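You operate a simulated robot arm through the tools that you are given. There is no shell and no other tool.

The job below is to be done with a simulated two-armed robot. You get a single attempt, and the scene is never put back.

JOB
Level the heaped sugar measure and tip it into the mixing bowl.
Fine: cover the bowl; strike it with the stick over the catch tray; stick and measure go back.

Only the result counts: the job must be done as asked and must still hold three seconds after the hand-in. Knocking over, shifting, dropping, spilling or breaking anything else fails it. Lids that push on must go on centred and level and be pressed home; caps that screw on are set level and turned clockwise until they are tight.

ROBOT AND FRAMES
Two 7-joint arms with fingered hands on one trunk that stands fixed in place. Base frame: the origin is at the foot of the trunk, x ahead of it, y to its left, z up; the work surface is at about z = 800. Lengths are in mm, angles in rad, forces in N, time in s.
The left shoulder is at [70, 157, 1164], the right one opposite. With the tool pointing down near the work surface each hand reaches from about 300 to 900 mm from the base axis, measured 20 degrees to its own side. Payload 5 kg a hand.
The TCP of each hand is the grasp point between the finger pads, 31 mm short of the fingertips. In the tool frame z runs along the fingers and y along their closing line. The gripper opens to 156 mm. The gripper's body begins 88 mm behind the TCP. The gripper is a hand of 4 fingers: y runs from the thumb to the fingers, the wrist lies at [0, 0, -249] in the tool frame, and closing takes about 1.5 s.
Orientation is that of the tool frame in the base frame, as a unit quaternion [x, y, z, w]. With the fingers straight down and closing along the base's y, the tool's x points along the base's -x, its y along +y and its z along -z.

CONTROLS
- The arms move only by the tool nudge_tool. It takes "left_rows", "right_rows" or both (then of equal length, played together; a hand with none holds still); each is a list of rows, each an object of numbers (a shift or turn left out is 0, a gripper value left out holds the last): "x", "y", "z": the shift along the tool's x, y, z in mm; "ax", "ay", "az": the turn, a rotation vector about the tool's x, y, z in rad. In form: [{"x": .., "y": .., "z": .., "ax": .., "ay": .., "az": ..}, ...]. A call has 1 to 20 rows; each row is the pose to reach, as a shift and turn from the pose commanded when the call began, along the tool's axes at that moment. "left_fingers" and "right_fingers" are, for a hand that has rows, the finger opening in mm, from 0 to 156, set as the call begins (left out, the last holds). A row lasts 0.2 s, in which the tool goes at most 50 mm and 0.15 rad; a call with a longer step from one row to the next is refused whole, and so is a gripper value outside its range. A pose out of reach is approached as far as the arm can. The call stops where the force on the tool passes 40 N (or 10 N more than at its start, if that is more) or the arm is blocked; 0.2 s more then pass. The fingers move at their own pace (about 108 mm/s each) and stop on an object; they squeeze with about 28 N. The grip force told is the motor's: it shows also when the fingers shut on nothing. Time passes only in rows, and 0.2 s behind the last, so rows that repeat a pose let the fingers close. The reply holds the time, the measured pose of the TCP, the force on the tool along the base axes, the opening and the grip force, in the units named above and with some noise, with the torque about the TCP (base axes, N m) and any sound that the robot's microphone picked up.
- Cameras (640 x 400 px; columns grow to the right, rows downward): "scene" is now at [132.1, -5.6, 1383]; the picture's right is [-0.08, -1.00, 0.00], its down [-0.70, 0.06, -0.71] and it looks along [0.71, -0.06, -0.70] (base axes); focal length 234 px, centre (320, 200). "left" rides on the left gripper at [-72, 2, -111] in its tool frame; the picture's right is [-0.02, -1.00, 0.00], its down [0.84, -0.02, -0.54] and it looks along [0.54, -0.01, 0.84] (tool axes); focal length 234 px, centre (320, 200). "right" rides on the right gripper at [72, 2, -111] in its tool frame; the picture's right is [-0.02, 1.00, 0.00], its down [-0.84, -0.02, -0.54] and it looks along [-0.54, -0.01, 0.84] (tool axes); focal length 234 px, centre (320, 200). There is no depth. A picture from a camera that has moved, and an enlarged one, comes with that camera's place and axes in the base frame and with its lens.
- grab_frame(camera): a new picture of that camera. No time passes.
- move_column(by): slides the trunk up (or, below 0, down) by that many mm; the arms and the scene camera ride with it, the base frame stays. It gives what a move gives, with no picture.
- hand_shape(shape, hand): the hand has 4 fingers and takes this shape, open, in about a second: jaw (thumb against the fingers, like two jaws); tri (thumb and two fingers); tip (a fingertip pinch); poke (one finger out to press); point (the index stretched); flat (the hand flat); cup (the hand cupped); fist (a fist). The gripper value then closes the fingers along that shape, each until it touches; the sizes above hold for jaw. It gives what a move gives, with no picture.
- aim_head(pan, tilt): turns the head with the scene camera to pan (to the left, within 1.501 rad either way) and tilt (down, from -0.506 to 1.204), counted from straight ahead of the robot. It gives what a move gives.
- close_up(camera, box): a new picture of the part [left, top, right, bottom] of that camera's present view, enlarged. No time passes.
- sign_off(): hands the job in; it is judged then, once.

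Nothing tells you positions but the pictures and the camera data. Unless the task says otherwise, let go and move clear before handing in.

The tools are called after ">>>" by a JSON object that holds its "method" and its "body". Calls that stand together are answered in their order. nudge_tool: Moves the arms, as the interface text tells. Its arguments: {"type":"object","properties":{"left_rows":{"type":"array","items":{"type":"object","properties":{"x":{"type":"number"},"y":{"type":"number"},"z":{"type":"number"},"ax":{"type":"number"},"ay":{"type":"number"},"az":{"type":"number"}}}},"left_fingers":{"type":"number"},"right_rows":{"type":"array","items":{"type":"object","properties":{"x":{"type":"number"},"y":{"type":"number"},"z":{"type":"number"},"ax":{"type":"number"},"ay":{"type":"number"},"az":{"type":"number"}}}},"right_fingers":{"type":"number"}},"required":[]} The other tools are called the same way: move_column (by) slides the trunk up or down; hand_shape (shape, hand) gives the hand a shape; aim_head (pan, tilt) turns the head that bears the scene camera; grab_frame (camera) takes a picture; close_up (camera, box) takes an enlarged picture of a part of a camera's view; sign_off () hands the job in.

At the start:

```text
clock: 0.0
left_tool_pos: [573.4, 214.9, 1195.5]
left_orientation: [0.0, 1.0, 0.001, -0.001]
left_force: [0.1, -0.4, -0.5]
left_wrist_torque: [-0.04, 0.02, 0.02]
left_finger_gap: 156.0
left_grasp_force: 0.0
left_shape: jaw
right_tool_pos: [681.2, -302.9, 1180.1]
right_orientation: [0.0, 1.0, 0.0, -0.001]
right_force: [-0.3, -0.2, 0.0]
right_wrist_torque: [0.01, -0.01, -0.02]
right_finger_gap: 155.8
right_grasp_force: 0.1
right_shape: jaw
trunk travel left (down, up): [-550.0, 390.0]
head pan, tilt: [-0.079, 0.78]
```

scene: 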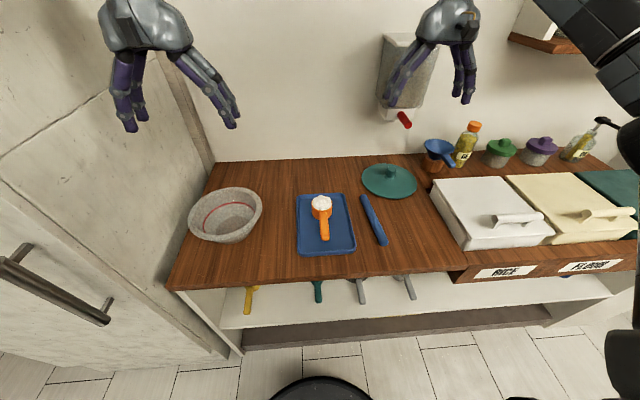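
right: 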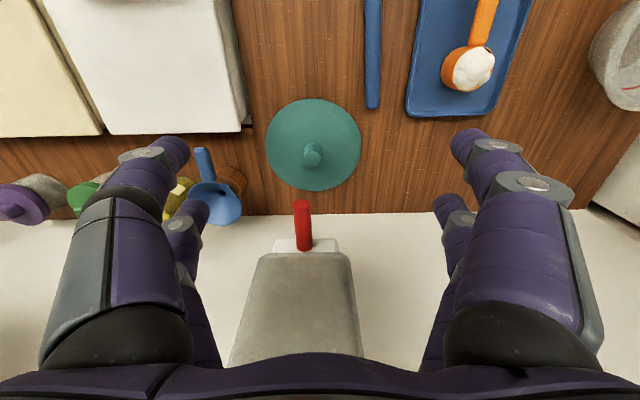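
left: 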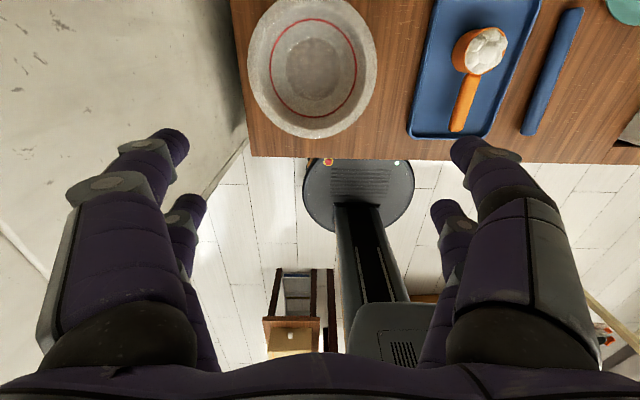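

I see a speckled bowl on the left, a blue tray holding an orange heaped measure, a blue stick to the right of it and a teal knobbed lid behind that. I'll look closer before moving anything.

>>> {"method": "close_up", "body": {"camera": "scene", "box": [170, 140, 430, 300]}}

>>> {"method": "close_up", "body": {"camera": "scene", "box": [280, 180, 400, 260]}}

>>> {"method": "close_up", "body": {"camera": "left", "box": [230, 0, 640, 180]}}

>>> {"method": "close_up", "body": {"camera": "right", "box": [240, 0, 640, 240]}}

```text
2.46 times, centred on (300, 220) of scene
camera zoom: at [132.1, -5.6, 1383.0], right [-0.08, -1.0, 0.0], down [-0.7, 0.06, -0.71], along [0.71, -0.06, -0.7], focal length 575 px, centre (369, 151)
```

zoom: 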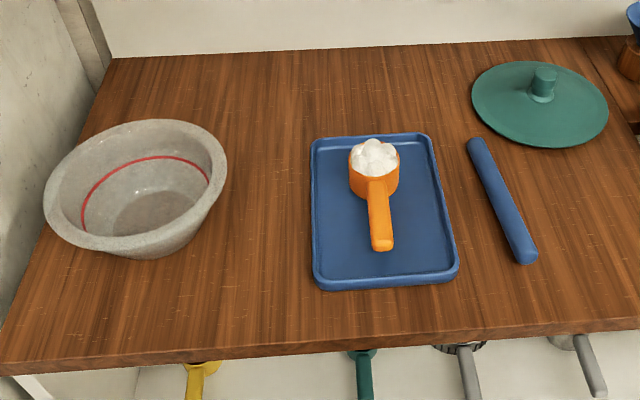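

```text
5.00 times, centred on (340, 220) of scene
camera zoom: at [132.1, -5.6, 1383.0], right [-0.08, -1.0, 0.0], down [-0.7, 0.06, -0.71], along [0.71, -0.06, -0.7], focal length 1168 px, centre (220, 100)
```

zoom: 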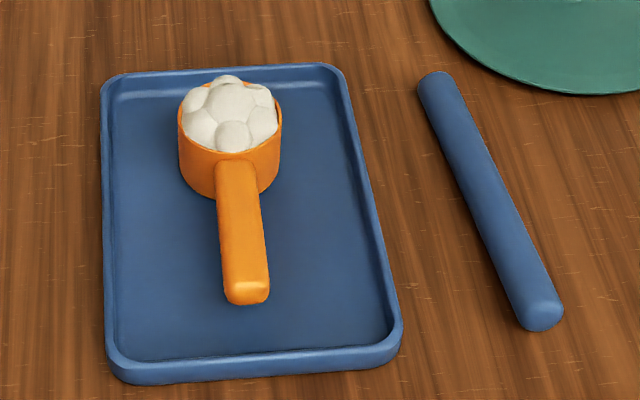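

```text
1.56 times, centred on (435, 90) of left
camera zoom: at [645.2, 217.1, 1306.5], right [0.02, -1.0, 0.0], down [-0.84, -0.02, 0.54], along [-0.54, -0.01, -0.84], focal length 366 px, centre (140, 372)
```

zoom: 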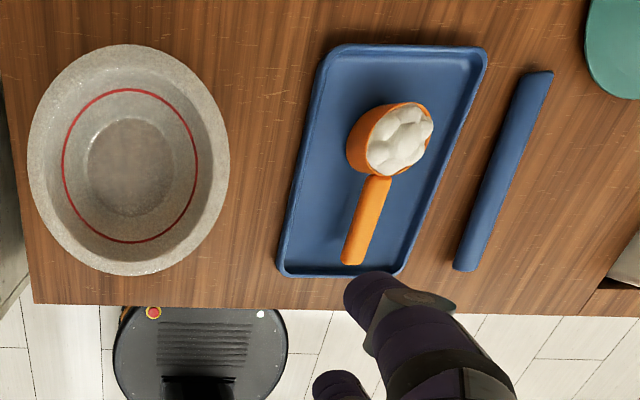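

```text
1.60 times, centred on (440, 120) of right
camera zoom: at [609.6, -301.7, 1291.0], right [0.02, 1.0, 0.0], down [0.84, -0.02, 0.54], along [0.54, -0.01, -0.84], focal length 375 px, centre (128, 328)
```

zoom: 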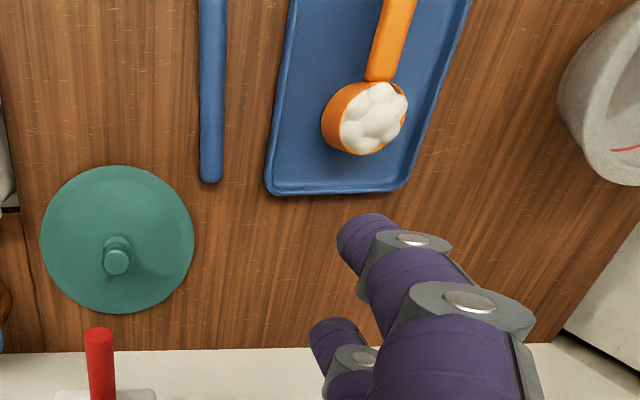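

The measure lies centred in the tray with its handle toward me, and the stick runs along x at about y = -215. I'll bring the left hand down to a tilted pre-grasp pose behind the handle so its camera can see the measure up close.

>>> {"method": "nudge_tool", "body": {"left_rows": [{"x": 10.4, "y": -33.6, "z": 29.4, "ay": -0.109}, {"x": 20.8, "y": -67.3, "z": 58.8, "ay": -0.218}, {"x": 31.1, "y": -100.9, "z": 88.1, "ay": -0.327}, {"x": 41.5, "y": -134.5, "z": 117.5, "ay": -0.436}, {"x": 51.9, "y": -168.1, "z": 146.9, "ay": -0.545}, {"x": 62.3, "y": -201.8, "z": 176.3, "ay": -0.655}, {"x": 72.6, "y": -235.4, "z": 205.6, "ay": -0.764}, {"x": 83, "y": -269, "z": 235, "ay": -0.873}]}}

```text
clock: 1.8
left_tool_pos: [483.9, -3.5, 987.4]
left_orientation: [0.002, 0.903, 0.001, 0.43]
left_force: [0.3, 0.5, -0.8]
left_wrist_torque: [0.02, -0.07, 0.01]
left_finger_gap: 156.1
left_grasp_force: 0.0
left_shape: jaw
left hand out of reach, approached as far as the arm can: row 7, 8
right_tool_pos: [666.1, -311.2, 1187.7]
right_orientation: [0.0, 1.0, 0.003, 0.007]
right_force: [-0.2, -0.1, -0.2]
right_wrist_torque: [0.01, 0.04, 0.03]
right_finger_gap: 155.9
right_grasp_force: 0.1
right_shape: jaw
trunk travel left (down, up): [-550.0, 390.0]
head pan, tilt: [-0.079, 0.78]
```

The left hand stopped short at about (484, -4, 987) because the arm is folded too close to its shoulder. I'll raise the trunk so the shoulder sits higher and the reach opens up.

>>> {"method": "move_column", "body": {"by": 150}}

>>> {"method": "grab_frame", "body": {"camera": "scene"}}

>>> {"method": "grab_frame", "body": {"camera": "left"}}

```text
clock: 3.5
left_tool_pos: [501.2, 4.6, 1127.9]
left_orientation: [-0.001, 0.907, -0.002, 0.421]
left_force: [0.6, -0.4, 0.1]
left_wrist_torque: [-0.04, 0.05, -0.02]
left_finger_gap: 155.9
left_grasp_force: 0.1
left_shape: jaw
right_tool_pos: [687.9, -298.6, 1328.1]
right_orientation: [-0.001, 1.0, -0.002, -0.003]
right_force: [0.5, 0.6, -0.3]
right_wrist_torque: [-0.05, 0.09, -0.02]
right_finger_gap: 155.8
right_grasp_force: 0.0
right_shape: jaw
trunk travel left (down, up): [-700.0, 240.0]
head pan, tilt: [-0.079, 0.78]
```

```text
taken
camera scene: at [137.8, -2.6, 1532.4], right [-0.08, -1.0, 0.0], down [-0.7, 0.05, -0.71], along [0.71, -0.06, -0.71], focal length 234 px, centre (320, 200)
```

scene: 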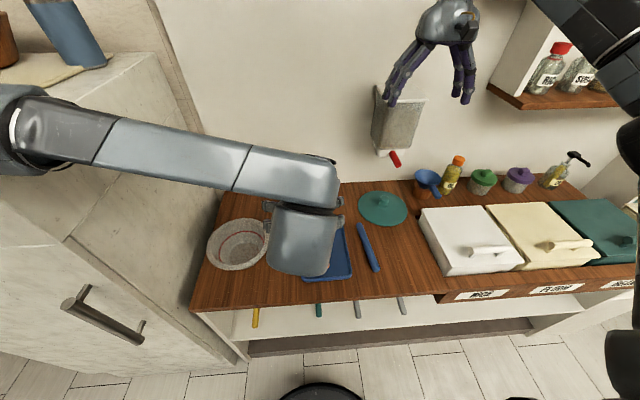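

```text
taken
camera left: at [463.5, 7.5, 1253.3], right [0.02, -1.0, 0.02], down [-0.96, -0.02, -0.29], along [0.29, -0.02, -0.96], focal length 234 px, centre (320, 200)
```

left: 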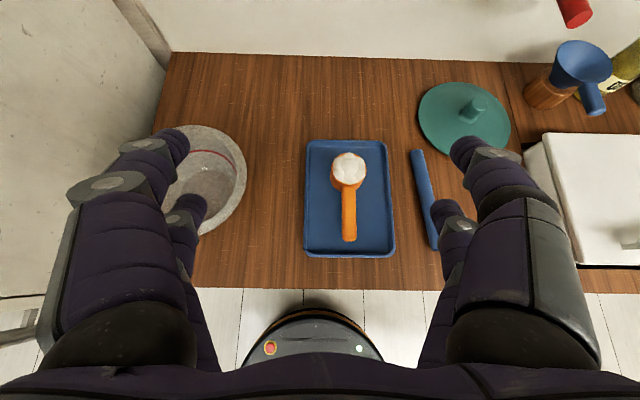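

The trunk seems to sway a little after a move, since the readings shift by a centimetre or two. I'll hold still for a second to let it settle and then read again.

>>> {"method": "nudge_tool", "body": {"left_rows": [{"x": 0}, {"x": 0}, {"x": 0}, {"x": 0}, {"x": 0}], "right_rows": [{"x": 0}, {"x": 0}, {"x": 0}, {"x": 0}, {"x": 0}]}}

>>> {"method": "close_up", "body": {"camera": "left", "box": [280, 110, 520, 260]}}

>>> {"method": "grab_frame", "body": {"camera": "right"}}

```text
clock: 4.8
left_tool_pos: [497.8, 2.3, 1128.3]
left_orientation: [0.001, 0.907, -0.002, 0.421]
left_force: [-0.3, 0.2, 0.1]
left_wrist_torque: [0.02, 0.0, 0.0]
left_finger_gap: 155.7
left_grasp_force: 0.1
left_shape: jaw
right_tool_pos: [682.3, -302.7, 1330.0]
right_orientation: [0.0, 1.0, 0.0, 0.0]
right_force: [0.6, 0.3, 0.5]
right_wrist_torque: [-0.04, -0.01, 0.0]
right_finger_gap: 155.8
right_grasp_force: 0.1
right_shape: jaw
trunk travel left (down, up): [-700.0, 240.0]
head pan, tilt: [-0.079, 0.78]
```

```text
2.67 times, centred on (400, 185) of left
camera zoom: at [459.3, 4.5, 1255.0], right [0.01, -1.0, 0.02], down [-0.96, -0.02, -0.29], along [0.29, -0.02, -0.96], focal length 624 px, centre (107, 240)
```

zoom: 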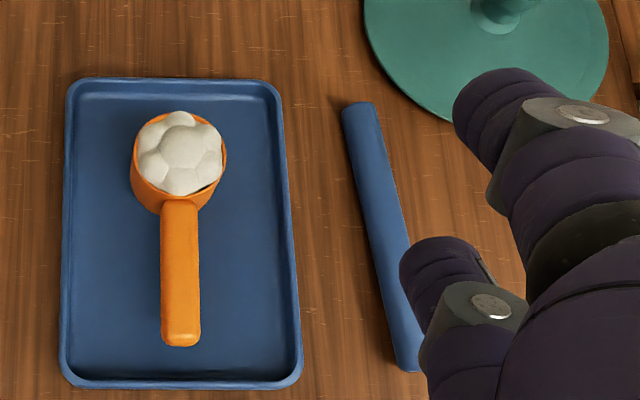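

```text
taken
camera right: at [610.4, -301.6, 1440.7], right [0.02, 1.0, 0.0], down [0.84, -0.02, 0.54], along [0.54, -0.01, -0.84], focal length 234 px, centre (320, 200)
```

right: 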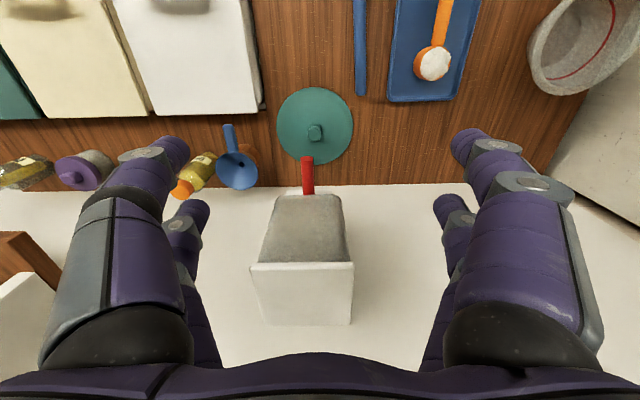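

The readings have settled: the rim of the cup is near (645, -55), the handle runs back to about x = 517, and both sit around z 850-860. I'll lower the left hand toward the handle and look again.

>>> {"method": "nudge_tool", "body": {"left_rows": [{"x": 29.5, "y": -11.6, "z": 20.3}, {"x": 59, "y": -23.1, "z": 40.6}, {"x": 88.6, "y": -34.7, "z": 60.9}, {"x": 118.2, "y": -46.2, "z": 81.2}, {"x": 147.7, "y": -57.8, "z": 101.5}, {"x": 147.7, "y": -57.8, "z": 101.5}, {"x": 147.7, "y": -57.8, "z": 101.5}, {"x": 147.7, "y": -57.8, "z": 101.5}]}}

>>> {"method": "grab_frame", "body": {"camera": "left"}}

>>> {"method": "grab_frame", "body": {"camera": "scene"}}

```text
clock: 6.5
left_tool_pos: [496.2, 49.1, 1028.7]
left_orientation: [0.001, 0.907, -0.002, 0.422]
left_force: [0.2, -1.3, 0.1]
left_wrist_torque: [-0.02, 0.03, -0.01]
left_finger_gap: 155.9
left_grasp_force: 0.0
left_shape: jaw
left hand out of reach, approached as far as the arm can: row 1, 2, 3, 4, 5, 6, 7, 8
right_tool_pos: [681.5, -303.4, 1330.3]
right_orientation: [0.0, 1.0, 0.0, 0.0]
right_force: [-0.1, -0.2, -0.5]
right_wrist_torque: [0.02, 0.0, -0.02]
right_finger_gap: 156.0
right_grasp_force: 0.2
right_shape: jaw
trunk travel left (down, up): [-700.0, 240.0]
head pan, tilt: [-0.079, 0.78]
```

```text
taken
camera left: at [457.4, 52.4, 1153.9], right [0.01, -1.0, 0.02], down [-0.96, -0.02, -0.29], along [0.29, -0.02, -0.96], focal length 234 px, centre (320, 200)
```

left: 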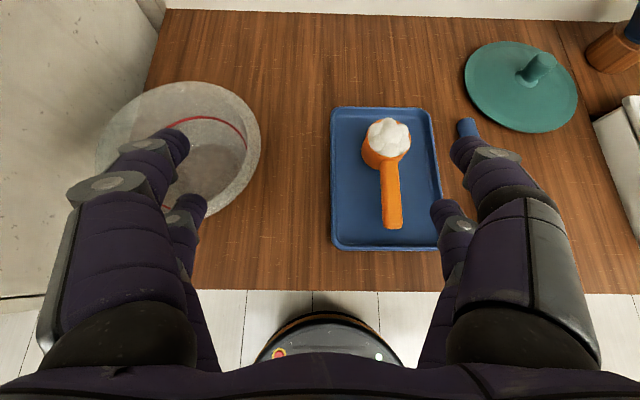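

```text
taken
camera scene: at [132.1, -6.1, 1533.0], right [-0.08, -1.0, 0.0], down [-0.7, 0.06, -0.71], along [0.71, -0.06, -0.7], focal length 234 px, centre (320, 200)
```

scene: 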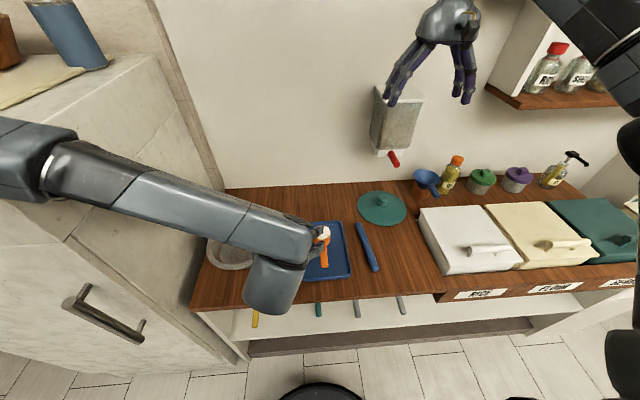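

The left arm can't point forward this far to its right; its wrist limit pushes it away to y = 49. I'll turn the left hand straight down again, which should reach well, use it only to steady the handle, and let the right hand do the stick, the pour and the lid.

>>> {"method": "nudge_tool", "body": {"left_rows": [{"x": -12, "y": 2, "z": 1.5, "ay": 0.145}, {"x": -24, "y": 4, "z": 3, "ay": 0.29}, {"x": -36, "y": 6, "z": 4.5, "ay": 0.435}, {"x": -48, "y": 8, "z": 6, "ay": 0.58}, {"x": -60, "y": 10, "z": 7, "ay": 0.725}, {"x": -73, "y": 11, "z": 8, "ay": 0.869}, {"x": -73, "y": 11, "z": 8, "ay": 0.869}, {"x": -73, "y": 11, "z": 8, "ay": 0.869}, {"x": -73, "y": 11, "z": 8, "ay": 0.869}, {"x": -73, "y": 11, "z": 8, "ay": 0.869}]}}

>>> {"method": "grab_frame", "body": {"camera": "left"}}

>>> {"method": "grab_frame", "body": {"camera": "scene"}}

```text
clock: 8.8
left_tool_pos: [546.6, 61.4, 1077.1]
left_orientation: [0.001, 1.0, -0.001, 0.002]
left_force: [-0.5, 0.3, 0.2]
left_wrist_torque: [-0.01, 0.01, -0.07]
left_finger_gap: 156.2
left_grasp_force: 0.0
left_shape: jaw
right_tool_pos: [681.2, -304.3, 1329.9]
right_orientation: [0.001, 1.0, 0.0, 0.0]
right_force: [0.2, -0.2, 0.5]
right_wrist_torque: [0.0, 0.01, -0.01]
right_finger_gap: 155.5
right_grasp_force: 0.1
right_shape: jaw
trunk travel left (down, up): [-700.0, 240.0]
head pan, tilt: [-0.079, 0.78]
```

```text
taken
camera left: at [620.1, 62.5, 1187.2], right [0.02, -1.0, 0.0], down [-0.84, -0.02, 0.54], along [-0.54, -0.01, -0.84], focal length 234 px, centre (320, 200)
```

left: 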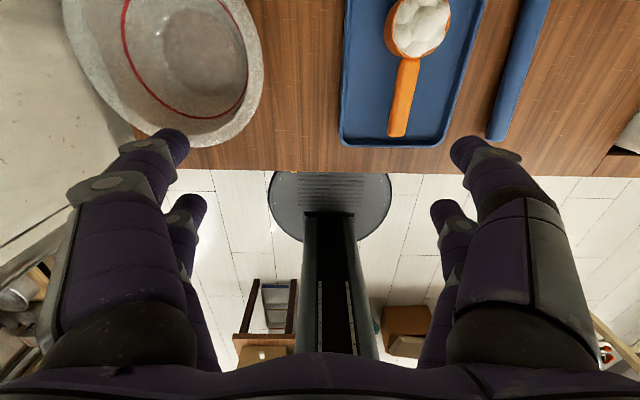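

```text
taken
camera scene: at [131.7, -6.1, 1533.1], right [-0.08, -1.0, 0.0], down [-0.7, 0.06, -0.71], along [0.71, -0.06, -0.7], focal length 234 px, centre (320, 200)
```

scene: 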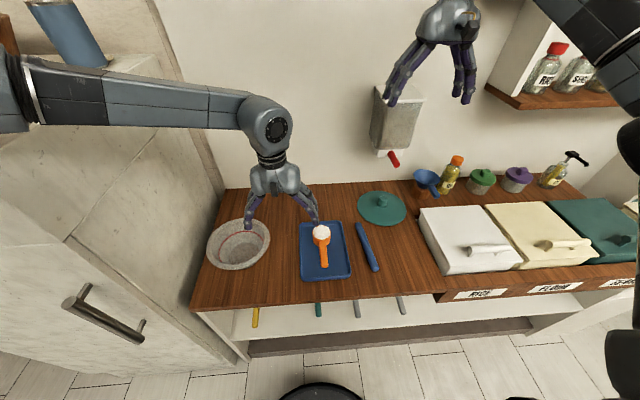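

The left hand now points down properly at (547, 61, 1077). Next I'll bring the right hand above the far end of the stick, at about (690, -206), and look down at it.

>>> {"method": "nudge_tool", "body": {"right_rows": [{"x": -1, "y": 8, "z": 30, "az": -0.006}, {"x": -2, "y": 16, "z": 61, "az": -0.012}, {"x": -2, "y": 24, "z": 92, "az": -0.018}, {"x": -3, "y": 32, "z": 123, "az": -0.024}, {"x": -4, "y": 41, "z": 154, "az": -0.03}, {"x": -5, "y": 49, "z": 185, "az": -0.036}, {"x": -5, "y": 57, "z": 216, "az": -0.042}, {"x": -6, "y": 65, "z": 247, "az": -0.048}, {"x": -7, "y": 73, "z": 278, "az": -0.054}, {"x": -8, "y": 81, "z": 309, "az": -0.06}, {"x": -8, "y": 90, "z": 340, "az": -0.065}, {"x": -9, "y": 98, "z": 370, "az": -0.07}, {"x": -9, "y": 98, "z": 370, "az": -0.07}, {"x": -9, "y": 98, "z": 370, "az": -0.07}, {"x": -9, "y": 98, "z": 370, "az": -0.07}]}}

>>> {"method": "grab_frame", "body": {"camera": "right"}}

>>> {"method": "grab_frame", "body": {"camera": "scene"}}

```text
clock: 11.9
left_tool_pos: [549.1, 60.9, 1076.8]
left_orientation: [0.001, 1.0, -0.001, 0.002]
left_force: [-0.5, -0.3, -0.3]
left_wrist_torque: [0.01, 0.0, 0.01]
left_finger_gap: 155.9
left_grasp_force: 0.0
left_shape: jaw
right_tool_pos: [691.1, -205.8, 960.0]
right_orientation: [-0.035, 0.999, -0.001, 0.0]
right_force: [0.7, -0.2, 1.0]
right_wrist_torque: [0.0, 0.0, 0.0]
right_finger_gap: 155.7
right_grasp_force: 0.0
right_shape: jaw
trunk travel left (down, up): [-700.0, 240.0]
head pan, tilt: [-0.079, 0.78]
```

```text
taken
camera right: at [618.6, -209.6, 1070.9], right [-0.05, 1.0, 0.0], down [0.84, 0.04, 0.54], along [0.54, 0.03, -0.84], focal length 234 px, centre (320, 200)
```

right: 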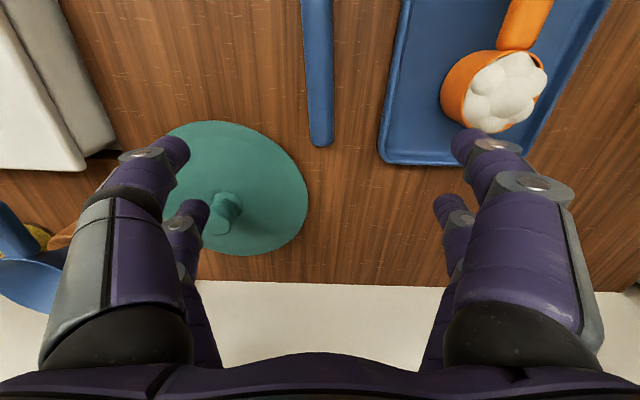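

```text
taken
camera scene: at [132.4, -6.0, 1533.0], right [-0.08, -1.0, 0.0], down [-0.7, 0.06, -0.71], along [0.71, -0.06, -0.7], focal length 234 px, centre (320, 200)
```

scene: 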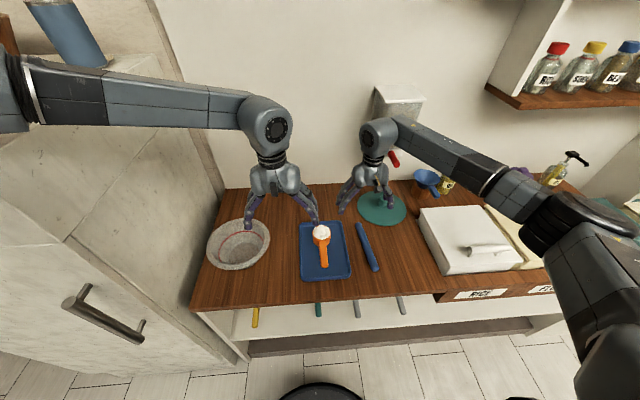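

The stick's far end, the lid and the cup are all visible from here. I'll take enlargements to get precise positions.

>>> {"method": "close_up", "body": {"camera": "right", "box": [290, 0, 450, 170]}}

>>> {"method": "close_up", "body": {"camera": "right", "box": [400, 0, 620, 170]}}

>>> {"method": "close_up", "body": {"camera": "right", "box": [140, 110, 320, 270]}}

>>> {"method": "close_up", "body": {"camera": "scene", "box": [280, 200, 400, 290]}}

>>> {"method": "close_up", "body": {"camera": "left", "box": [320, 0, 560, 160]}}

```text
2.35 times, centred on (370, 85) of right
camera zoom: at [618.6, -209.6, 1070.9], right [-0.05, 1.0, 0.0], down [0.84, 0.04, 0.54], along [0.54, 0.03, -0.84], focal length 551 px, centre (202, 471)
```

zoom: 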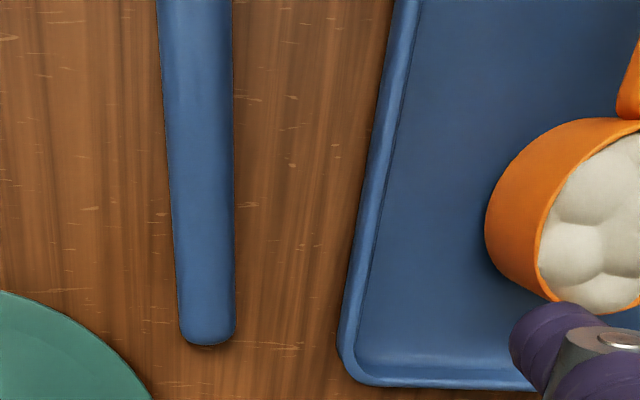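

```text
2.35 times, centred on (510, 85) of right
camera zoom: at [618.6, -209.6, 1070.9], right [-0.05, 1.0, 0.0], down [0.84, 0.04, 0.54], along [0.54, 0.03, -0.84], focal length 551 px, centre (-127, 471)
```

zoom: 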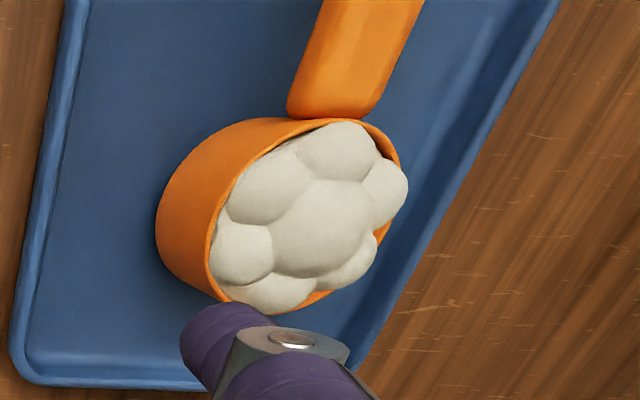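

```text
2.50 times, centred on (230, 190) of right
camera zoom: at [618.6, -209.6, 1070.9], right [-0.05, 1.0, 0.0], down [0.84, 0.04, 0.54], along [0.54, 0.03, -0.84], focal length 585 px, centre (545, 225)
```

zoom: 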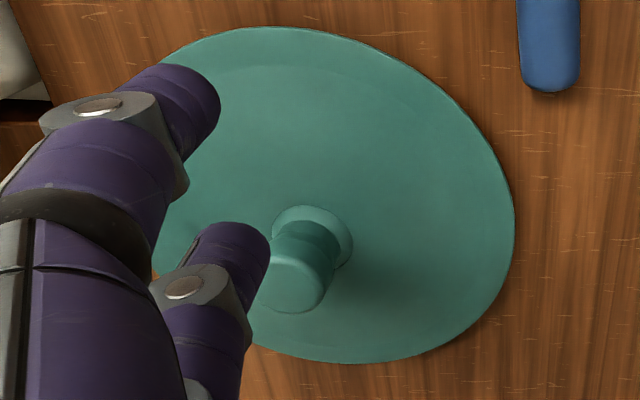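

```text
4.44 times, centred on (340, 245) of scene
camera zoom: at [132.4, -6.0, 1533.0], right [-0.08, -1.0, 0.0], down [-0.7, 0.06, -0.71], along [0.71, -0.06, -0.7], focal length 1039 px, centre (231, 0)
```

zoom: 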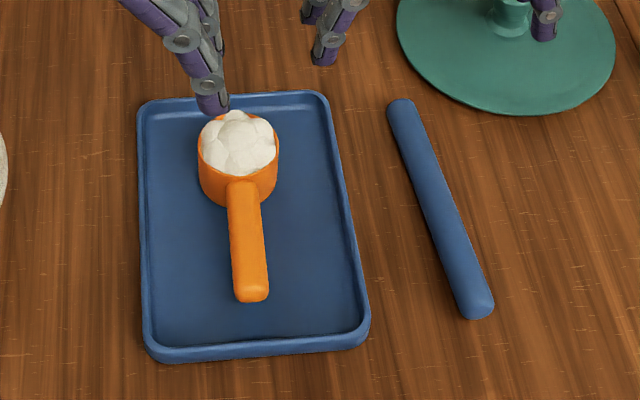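

```text
2.50 times, centred on (440, 80) of left
camera zoom: at [620.6, 62.6, 1186.9], right [0.02, -1.0, 0.0], down [-0.84, -0.02, 0.54], along [-0.54, -0.01, -0.84], focal length 585 px, centre (20, 500)
```

zoom: 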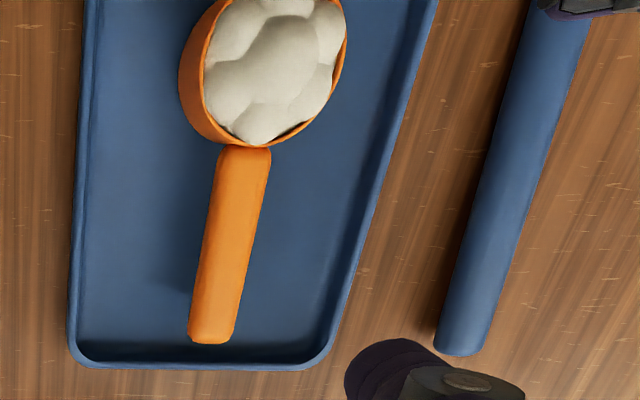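

I now have good estimates. The cup rim is centred near (643, -53) at z about 854, and the handle is at y about -52 with its top at z 850. The stick runs from (712, -202) to (506, -223), and the lid is centred near (795, -321). I'll narrow the right fingers and move over the stick's far section.

>>> {"method": "nudge_tool", "body": {"right_rows": [{"x": 3, "y": 0.1, "z": 8, "az": -0.004}, {"x": 6, "y": 0.2, "z": 18, "az": -0.008}, {"x": 9, "y": 0.4, "z": 28, "az": -0.012}, {"x": 12, "y": 0.5, "z": 38, "az": -0.016}, {"x": 15, "y": 0.6, "z": 50, "az": -0.02}, {"x": 17, "y": 0.7, "z": 60, "az": -0.023}, {"x": 19.1, "y": 0.8, "z": 70, "az": -0.026}, {"x": 19.1, "y": 0.8, "z": 80, "az": -0.026}, {"x": 19.1, "y": 0.8, "z": 80, "az": -0.026}, {"x": 19.1, "y": 0.8, "z": 80, "az": -0.026}], "right_fingers": 60}}

>>> {"method": "grab_frame", "body": {"camera": "right"}}

>>> {"method": "close_up", "body": {"camera": "scene", "box": [280, 170, 430, 290]}}

```text
clock: 14.2
left_tool_pos: [548.2, 59.7, 1075.5]
left_orientation: [0.001, 1.0, -0.001, 0.002]
left_force: [0.0, -0.1, 0.3]
left_wrist_torque: [0.0, 0.0, 0.01]
left_finger_gap: 156.1
left_grasp_force: 0.1
left_shape: jaw
right_tool_pos: [670.9, -207.4, 881.3]
right_orientation: [-0.048, 0.999, 0.0, 0.0]
right_force: [-0.1, 0.2, -1.1]
right_wrist_torque: [0.0, 0.01, 0.04]
right_finger_gap: 60.6
right_grasp_force: 0.1
right_shape: jaw
trunk travel left (down, up): [-700.0, 240.0]
head pan, tilt: [-0.079, 0.78]
```

```text
taken
camera right: at [599.4, -211.9, 990.7], right [-0.07, 1.0, 0.0], down [0.84, 0.06, 0.54], along [0.54, 0.04, -0.84], focal length 234 px, centre (320, 200)
```

right: 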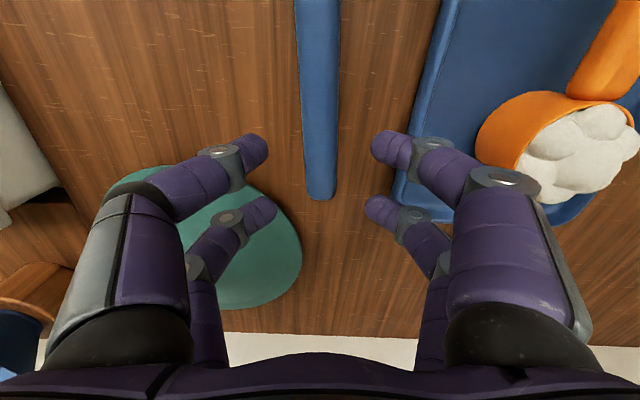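

```text
3.33 times, centred on (355, 230) of scene
camera zoom: at [132.2, -6.0, 1533.0], right [-0.08, -1.0, 0.0], down [-0.7, 0.06, -0.71], along [0.71, -0.06, -0.7], focal length 779 px, centre (203, 100)
```

zoom: 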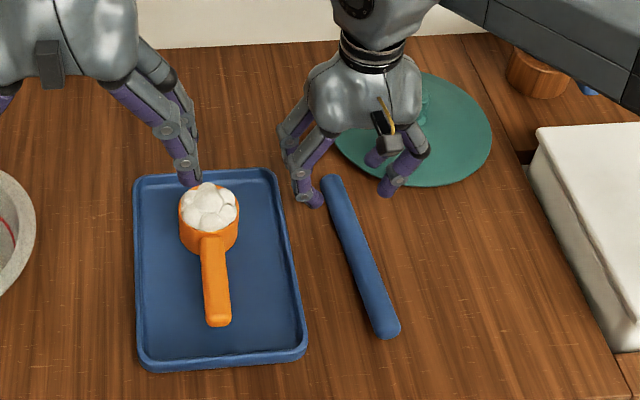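

The fingers straddle the stick evenly. I'll descend slowly until the tips sit just above the worktop.

>>> {"method": "nudge_tool", "body": {"right_rows": [{"z": 8}, {"z": 16}, {"z": 24}, {"z": 30}, {"z": 36}, {"z": 40}, {"z": 43}, {"z": 43}, {"z": 43}, {"z": 43}]}}

>>> {"method": "grab_frame", "body": {"camera": "right"}}

>>> {"method": "close_up", "body": {"camera": "scene", "box": [330, 190, 430, 270]}}

```text
clock: 16.4
left_tool_pos: [547.9, 60.4, 1077.0]
left_orientation: [0.001, 1.0, -0.001, 0.002]
left_force: [0.3, 0.5, 0.5]
left_wrist_torque: [-0.02, 0.01, -0.01]
left_finger_gap: 155.9
left_grasp_force: 0.0
left_shape: jaw
right_tool_pos: [671.5, -206.2, 837.1]
right_orientation: [-0.048, 0.999, 0.0, -0.001]
right_force: [0.1, -0.1, 1.0]
right_wrist_torque: [0.0, -0.03, -0.03]
right_finger_gap: 60.5
right_grasp_force: 0.1
right_shape: jaw
trunk travel left (down, up): [-700.0, 240.0]
head pan, tilt: [-0.079, 0.78]
```

```text
taken
camera right: at [599.5, -211.7, 947.9], right [-0.07, 1.0, 0.0], down [0.84, 0.06, 0.54], along [0.54, 0.04, -0.84], focal length 234 px, centre (320, 200)
```

right: 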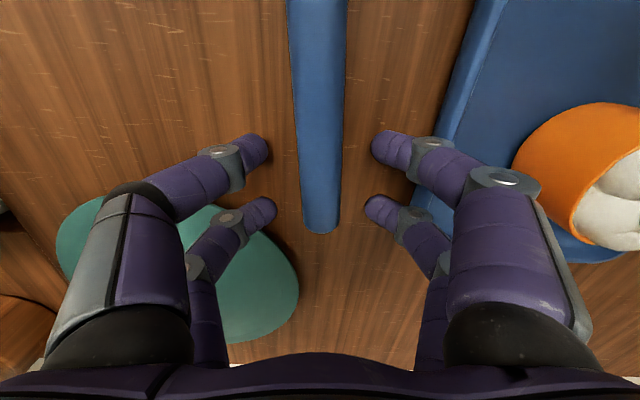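

```text
5.00 times, centred on (380, 230) of scene
camera zoom: at [132.2, -6.0, 1533.0], right [-0.08, -1.0, 0.0], down [-0.7, 0.06, -0.71], along [0.71, -0.06, -0.7], focal length 1168 px, centre (20, 50)
```

zoom: 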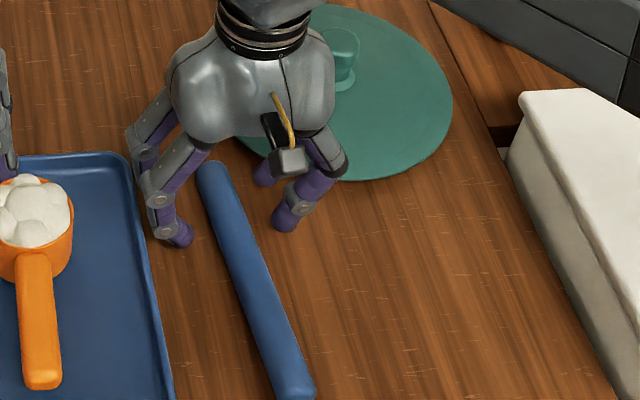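

The stick lies centred between the finger pairs with the tips just above the worktop. I'll close on it.

>>> {"method": "nudge_tool", "body": {"right_rows": [{"z": 0}, {"z": 0}, {"z": 0}, {"z": 0}, {"z": 0}, {"z": 0}, {"z": 0}, {"z": 0}, {"z": 0}], "right_fingers": 5}}

>>> {"method": "grab_frame", "body": {"camera": "right"}}

>>> {"method": "close_up", "body": {"camera": "scene", "box": [330, 190, 430, 270]}}

```text
clock: 18.4
left_tool_pos: [548.5, 60.5, 1075.7]
left_orientation: [0.001, 1.0, -0.001, 0.002]
left_force: [0.0, -0.2, -0.4]
left_wrist_torque: [-0.03, 0.02, 0.01]
left_finger_gap: 156.0
left_grasp_force: 0.1
left_shape: jaw
right_tool_pos: [671.6, -207.5, 837.0]
right_orientation: [-0.048, 0.999, 0.0, 0.0]
right_force: [0.4, 0.6, 0.1]
right_wrist_torque: [0.0, -0.02, -0.02]
right_finger_gap: 16.0
right_grasp_force: 28.3
right_shape: jaw
trunk travel left (down, up): [-700.0, 240.0]
head pan, tilt: [-0.079, 0.78]
```

```text
taken
camera right: at [599.5, -211.7, 947.9], right [-0.07, 1.0, 0.0], down [0.84, 0.06, 0.54], along [0.54, 0.04, -0.84], focal length 234 px, centre (320, 200)
```

right: 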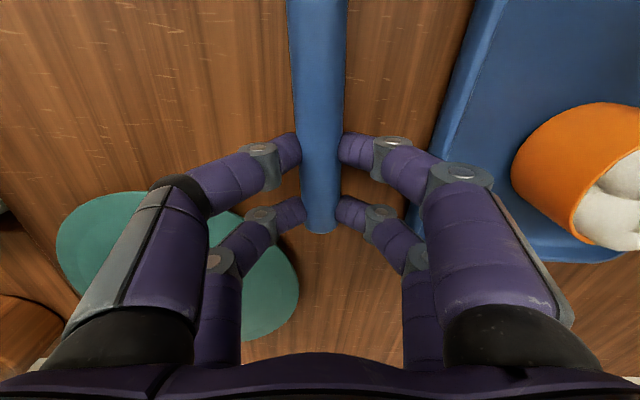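

```text
5.00 times, centred on (380, 230) of scene
camera zoom: at [132.2, -6.0, 1533.0], right [-0.08, -1.0, 0.0], down [-0.7, 0.06, -0.71], along [0.71, -0.06, -0.7], focal length 1168 px, centre (20, 50)
```

zoom: 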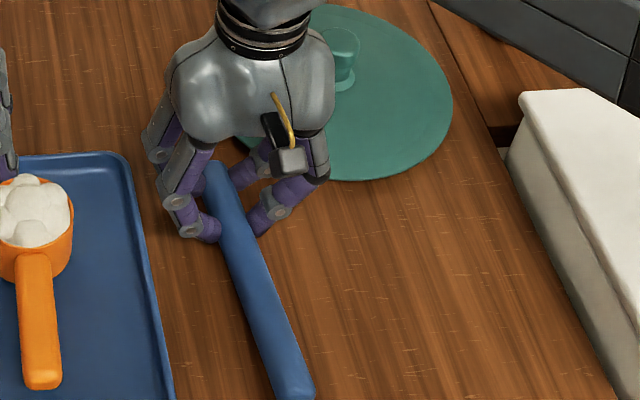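

The grip on the stick is firm at 28 N. I'll lift it a little and check that it stays level.

>>> {"method": "nudge_tool", "body": {"right_rows": [{"z": -4}, {"z": -8}, {"z": -14}, {"z": -22}, {"z": -32}, {"z": -44}, {"z": -58}, {"z": -72}, {"z": -86}, {"z": -100}, {"z": -100}, {"z": -100}]}}

>>> {"method": "grab_frame", "body": {"camera": "right"}}

>>> {"method": "close_up", "body": {"camera": "scene", "box": [300, 170, 440, 280]}}

```text
clock: 20.9
left_tool_pos: [547.4, 60.3, 1075.9]
left_orientation: [0.0, 1.0, 0.0, 0.002]
left_force: [0.4, -0.2, 0.3]
left_wrist_torque: [-0.01, -0.01, -0.04]
left_finger_gap: 156.0
left_grasp_force: 0.0
left_shape: jaw
right_tool_pos: [671.9, -206.4, 936.8]
right_orientation: [-0.048, 0.999, 0.0, 0.0]
right_force: [-0.5, 0.8, -0.6]
right_wrist_torque: [0.01, -0.06, 0.03]
right_finger_gap: 15.8
right_grasp_force: 27.4
right_shape: jaw
trunk travel left (down, up): [-700.0, 240.0]
head pan, tilt: [-0.079, 0.78]
```

```text
taken
camera right: at [599.8, -211.5, 1047.8], right [-0.07, 1.0, 0.0], down [0.84, 0.06, 0.54], along [0.54, 0.04, -0.84], focal length 234 px, centre (320, 200)
```

right: 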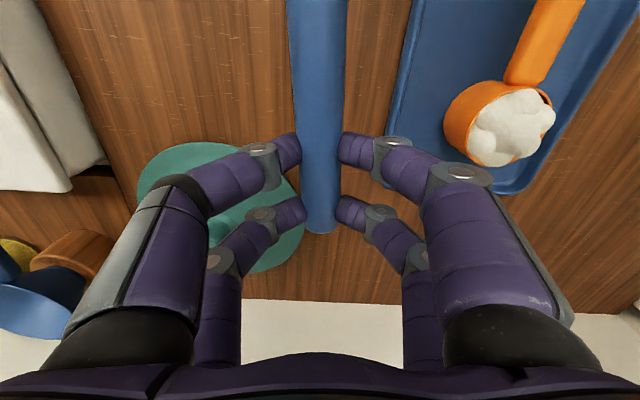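

```text
3.64 times, centred on (370, 225) of scene
camera zoom: at [132.2, -6.1, 1533.0], right [-0.08, -1.0, 0.0], down [-0.7, 0.06, -0.71], along [0.71, -0.06, -0.7], focal length 850 px, centre (138, 109)
```

zoom: 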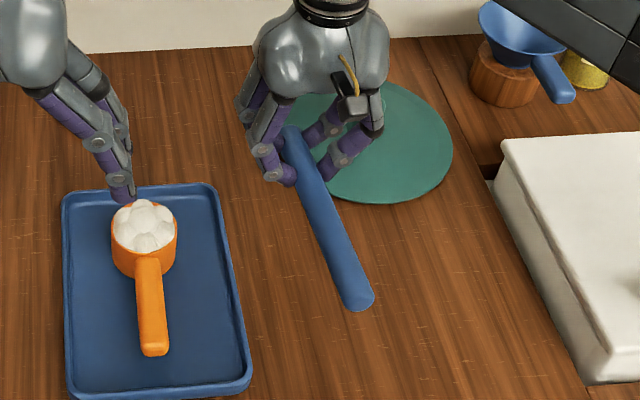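

The stick is held rigid and level. I'll carry it over beside the cup on the right, parallel to x, with its underside still above the heap.

>>> {"method": "nudge_tool", "body": {"right_rows": [{"x": -10, "y": 8, "az": 0.01}, {"x": -22, "y": 18, "az": 0.022}, {"x": -36, "y": 29, "az": 0.036}, {"x": -50, "y": 40, "az": 0.05}, {"x": -64, "y": 51, "az": 0.064}, {"x": -78, "y": 62, "az": 0.077}, {"x": -90, "y": 72, "az": 0.089}, {"x": -96.9, "y": 77.6, "az": 0.096}, {"x": -96.9, "y": 77.6, "az": 0.096}, {"x": -96.9, "y": 77.6, "az": 0.096}, {"x": -96.9, "y": 77.6, "az": 0.096}]}}

>>> {"method": "grab_frame", "body": {"camera": "right"}}

>>> {"method": "close_up", "body": {"camera": "scene", "box": [260, 170, 420, 290]}}

>>> {"method": "close_up", "body": {"camera": "left", "box": [320, 0, 560, 160]}}

```text
clock: 23.4
left_tool_pos: [548.0, 60.4, 1076.2]
left_orientation: [0.001, 1.0, -0.001, 0.002]
left_force: [-0.1, 0.5, 0.3]
left_wrist_torque: [0.0, -0.02, -0.03]
left_finger_gap: 156.0
left_grasp_force: 0.1
left_shape: jaw
right_tool_pos: [760.9, -119.6, 936.6]
right_orientation: [0.0, 1.0, 0.0, -0.001]
right_force: [-0.5, 0.2, -1.0]
right_wrist_torque: [0.0, -0.05, 0.06]
right_finger_gap: 15.9
right_grasp_force: 28.0
right_shape: jaw
trunk travel left (down, up): [-700.0, 240.0]
head pan, tilt: [-0.079, 0.78]
```

```text
taken
camera right: at [688.3, -117.9, 1047.6], right [0.02, 1.0, 0.0], down [0.84, -0.02, 0.54], along [0.54, -0.01, -0.84], focal length 234 px, centre (320, 200)
```

right: 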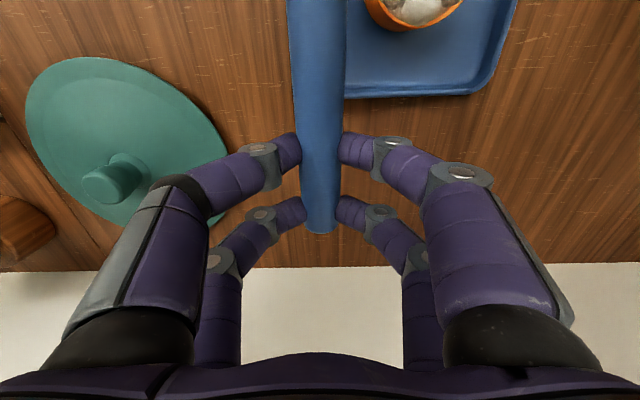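

```text
3.33 times, centred on (340, 230) of scene
camera zoom: at [132.3, -5.9, 1533.0], right [-0.08, -1.0, 0.0], down [-0.7, 0.06, -0.71], along [0.71, -0.06, -0.7], focal length 779 px, centre (253, 100)
```

zoom: 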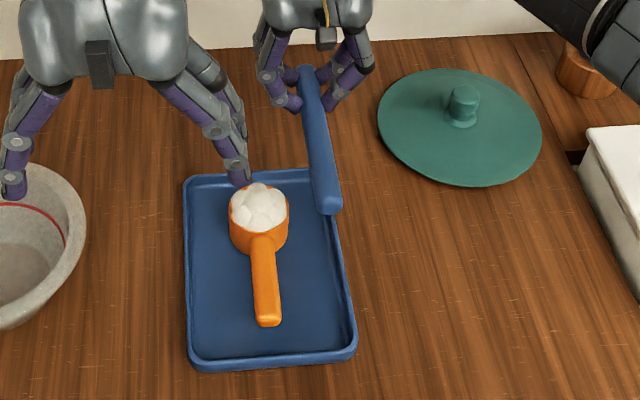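

```text
2.50 times, centred on (440, 80) of left
camera zoom: at [620.6, 62.7, 1186.9], right [0.02, -1.0, 0.0], down [-0.84, -0.02, 0.54], along [-0.54, -0.01, -0.84], focal length 585 px, centre (20, 500)
```

zoom: 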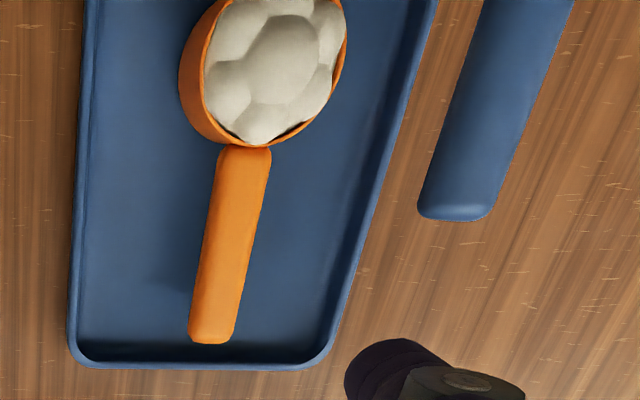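

The stick's free end is at about x = 593, clear of where the left fingers will go. I'll lower the left hand with narrowed fingers above the handle.

>>> {"method": "nudge_tool", "body": {"left_rows": [{"y": -8, "z": 4}, {"y": -20, "z": 12}, {"y": -36, "z": 26}, {"x": 1, "y": -54, "z": 44}, {"x": 1, "y": -72, "z": 66}, {"x": 1, "y": -88, "z": 88}, {"x": 2, "y": -102, "z": 110}, {"x": 2, "y": -109, "z": 130}, {"x": 2, "y": -112.4, "z": 146}, {"x": 2, "y": -112.4, "z": 156}, {"x": 2, "y": -112.4, "z": 156}, {"x": 2, "y": -112.4, "z": 156}, {"x": 2, "y": -112.4, "z": 156}], "left_fingers": 70}}

>>> {"method": "grab_frame", "body": {"camera": "left"}}

>>> {"method": "close_up", "body": {"camera": "scene", "box": [260, 170, 420, 290]}}

```text
clock: 26.1
left_tool_pos: [504.6, 51.4, 981.0]
left_orientation: [0.002, 1.0, -0.002, 0.001]
left_force: [0.2, 0.1, 1.4]
left_wrist_torque: [-0.01, -0.04, -0.02]
left_finger_gap: 70.5
left_grasp_force: 0.1
left_shape: jaw
left hand out of reach, approached as far as the arm can: row 3, 4, 5, 6, 7, 8, 9, 10, 11, 12, 13
right_tool_pos: [759.3, -120.0, 936.4]
right_orientation: [0.0, 1.0, 0.0, 0.0]
right_force: [-0.3, 0.3, -0.5]
right_wrist_torque: [0.01, -0.07, -0.02]
right_finger_gap: 16.1
right_grasp_force: 27.7
right_shape: jaw
trunk travel left (down, up): [-700.0, 240.0]
head pan, tilt: [-0.079, 0.78]
```

```text
taken
camera left: at [576.4, 53.6, 1091.8], right [0.02, -1.0, 0.0], down [-0.84, -0.02, 0.54], along [-0.54, -0.01, -0.84], focal length 234 px, centre (320, 200)
```

left: 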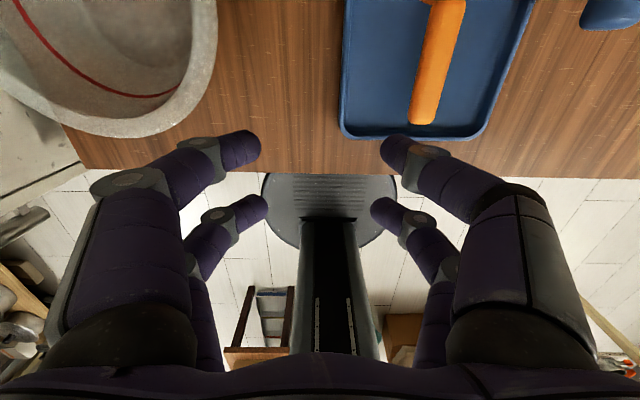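

```text
3.33 times, centred on (340, 230) of scene
camera zoom: at [132.3, -6.0, 1533.0], right [-0.08, -1.0, 0.0], down [-0.7, 0.06, -0.71], along [0.71, -0.06, -0.7], focal length 779 px, centre (253, 100)
```

zoom: 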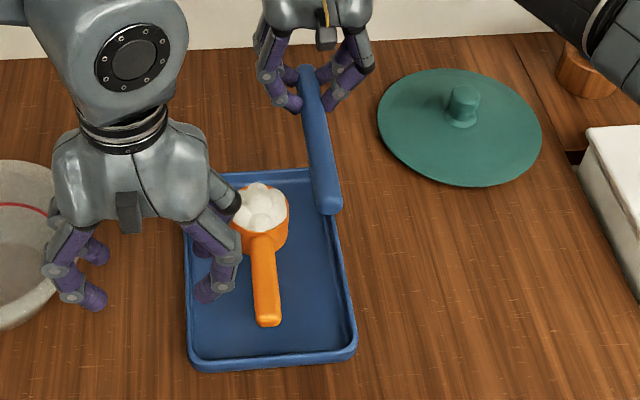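

The left arm again can't come across to y = -52 with its elbow winged out. A higher shoulder straightens the arm and should help, so I'll raise the trunk further and retry.

>>> {"method": "move_column", "body": {"by": 150}}

>>> {"method": "nudge_tool", "body": {"left_rows": [{"x": 0}, {"x": 0}, {"x": 0}, {"x": 0}, {"x": 0}], "right_rows": [{"x": 0}, {"x": 0}, {"x": 0}, {"x": 0}, {"x": 0}]}}

>>> {"method": "grab_frame", "body": {"camera": "scene"}}

```text
clock: 27.9
left_tool_pos: [503.2, 51.8, 1130.9]
left_orientation: [0.0, 1.0, -0.002, 0.002]
left_force: [-0.5, 1.6, 0.6]
left_wrist_torque: [-0.02, 0.01, 0.02]
left_finger_gap: 70.6
left_grasp_force: 0.1
left_shape: jaw
right_tool_pos: [760.3, -119.7, 1085.6]
right_orientation: [-0.001, 1.0, 0.0, -0.001]
right_force: [-0.6, -0.4, -1.0]
right_wrist_torque: [0.02, -0.05, -0.02]
right_finger_gap: 16.1
right_grasp_force: 27.9
right_shape: jaw
trunk travel left (down, up): [-850.0, 90.0]
head pan, tilt: [-0.079, 0.78]
```

```text
clock: 29.1
left_tool_pos: [504.4, 52.0, 1131.4]
left_orientation: [0.001, 1.0, -0.001, 0.002]
left_force: [0.4, -0.3, 1.0]
left_wrist_torque: [-0.02, 0.01, 0.01]
left_finger_gap: 70.7
left_grasp_force: 0.1
left_shape: jaw
right_tool_pos: [759.2, -120.0, 1086.1]
right_orientation: [0.001, 1.0, 0.0, 0.0]
right_force: [-0.6, -0.2, -0.6]
right_wrist_torque: [0.02, -0.07, -0.03]
right_finger_gap: 16.3
right_grasp_force: 27.8
right_shape: jaw
trunk travel left (down, up): [-850.0, 90.0]
head pan, tilt: [-0.079, 0.78]
```

```text
taken
camera scene: at [132.3, -6.0, 1683.0], right [-0.08, -1.0, 0.0], down [-0.7, 0.06, -0.71], along [0.71, -0.06, -0.7], focal length 234 px, centre (320, 200)
```

scene: 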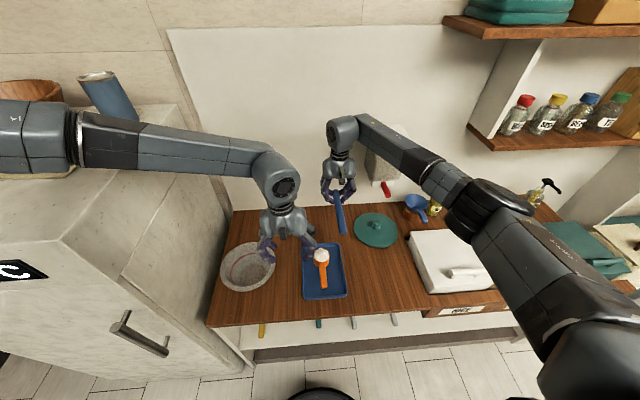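

The right arm looks comfortable at this height. I'll retry bringing the left hand over the handle.

>>> {"method": "nudge_tool", "body": {"left_rows": [{"x": -10, "y": -2, "z": 10}, {"x": -22, "y": -8, "z": 24}, {"x": -34, "y": -18, "z": 40}, {"x": -42, "y": -30, "z": 58}, {"x": -42, "y": -44, "z": 76}, {"x": -42, "y": -58, "z": 94}, {"x": -42, "y": -72, "z": 112}, {"x": -42, "y": -86, "z": 130}, {"x": -42, "y": -96, "z": 146}, {"x": -42, "y": -104, "z": 160}, {"x": -42, "y": -104, "z": 171}, {"x": -42, "y": -104, "z": 171}, {"x": -42, "y": -104, "z": 171}, {"x": -42, "y": -104, "z": 171}]}}

>>> {"method": "grab_frame", "body": {"camera": "scene"}}

```text
clock: 32.1
left_tool_pos: [495.3, 82.8, 1076.6]
left_orientation: [0.001, 1.0, -0.002, 0.002]
left_force: [0.1, 0.2, -0.1]
left_wrist_torque: [-0.01, 0.05, -0.02]
left_finger_gap: 70.6
left_grasp_force: 0.2
left_shape: jaw
left hand out of reach, approached as far as the arm can: row 1, 2, 3, 4, 5, 6, 7, 8, 9, 10, 11, 12, 13, 14
right_tool_pos: [760.3, -119.5, 1086.7]
right_orientation: [0.001, 1.0, 0.0, 0.0]
right_force: [-0.1, -0.4, -0.2]
right_wrist_torque: [0.03, -0.07, 0.02]
right_finger_gap: 16.3
right_grasp_force: 27.8
right_shape: jaw
trunk travel left (down, up): [-850.0, 90.0]
head pan, tilt: [-0.079, 0.78]
```

```text
taken
camera scene: at [132.4, -5.8, 1683.0], right [-0.08, -1.0, 0.0], down [-0.7, 0.06, -0.71], along [0.71, -0.06, -0.7], focal length 234 px, centre (320, 200)
```

scene: 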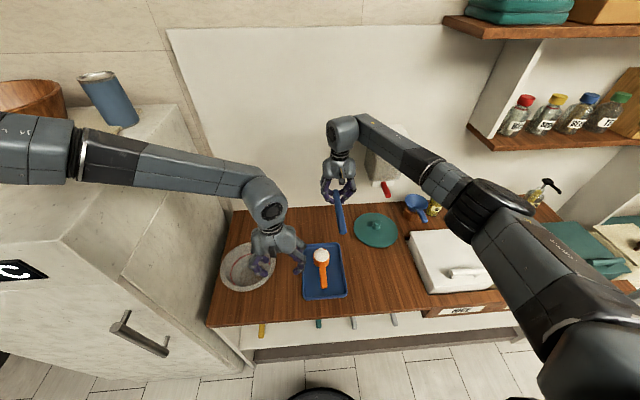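

The left arm's limit gets worse as the trunk rises, so I'll drop the idea of steadying the handle with it. The measure can stand on the tray while the right hand strikes just at the rim. I'll lift both hands, park the left one up at its starting pose, and then bring the trunk back down.

>>> {"method": "nudge_tool", "body": {"left_rows": [{"x": -4, "y": 7, "z": -20}, {"x": -10, "y": 18, "z": -55}, {"x": -17, "y": 29, "z": -90}, {"x": -24, "y": 40, "z": -125}, {"x": -31, "y": 52, "z": -160}, {"x": -38, "y": 64, "z": -200}, {"x": -45, "y": 76, "z": -240}, {"x": -52, "y": 88, "z": -280}, {"x": -59, "y": 100, "z": -320}, {"x": -66, "y": 112, "z": -360}, {"x": -72, "y": 122, "z": -390}, {"x": -76, "y": 129, "z": -410}, {"x": -78, "y": 132, "z": -418}, {"x": -78, "y": 132, "z": -418}, {"x": -78, "y": 132, "z": -418}], "right_rows": [{"z": -5}, {"z": -15}, {"z": -27}, {"z": -40}, {"z": -53}, {"z": -66}, {"z": -80}, {"z": -94}, {"z": -108}, {"z": -122}, {"z": -134}, {"z": -144}, {"z": -150}, {"z": -150}, {"z": -150}]}}

```text
clock: 35.3
left_tool_pos: [570.6, 215.1, 1492.2]
left_orientation: [0.001, 1.0, -0.001, 0.002]
left_force: [0.1, -0.7, -0.9]
left_wrist_torque: [-0.01, -0.02, -0.02]
left_finger_gap: 70.5
left_grasp_force: 0.1
left_shape: jaw
right_tool_pos: [760.3, -120.0, 1236.2]
right_orientation: [-0.001, 1.0, 0.0, 0.0]
right_force: [0.4, 0.4, -1.2]
right_wrist_torque: [0.0, -0.04, 0.01]
right_finger_gap: 16.0
right_grasp_force: 28.1
right_shape: jaw
trunk travel left (down, up): [-850.0, 90.0]
head pan, tilt: [-0.079, 0.78]
```

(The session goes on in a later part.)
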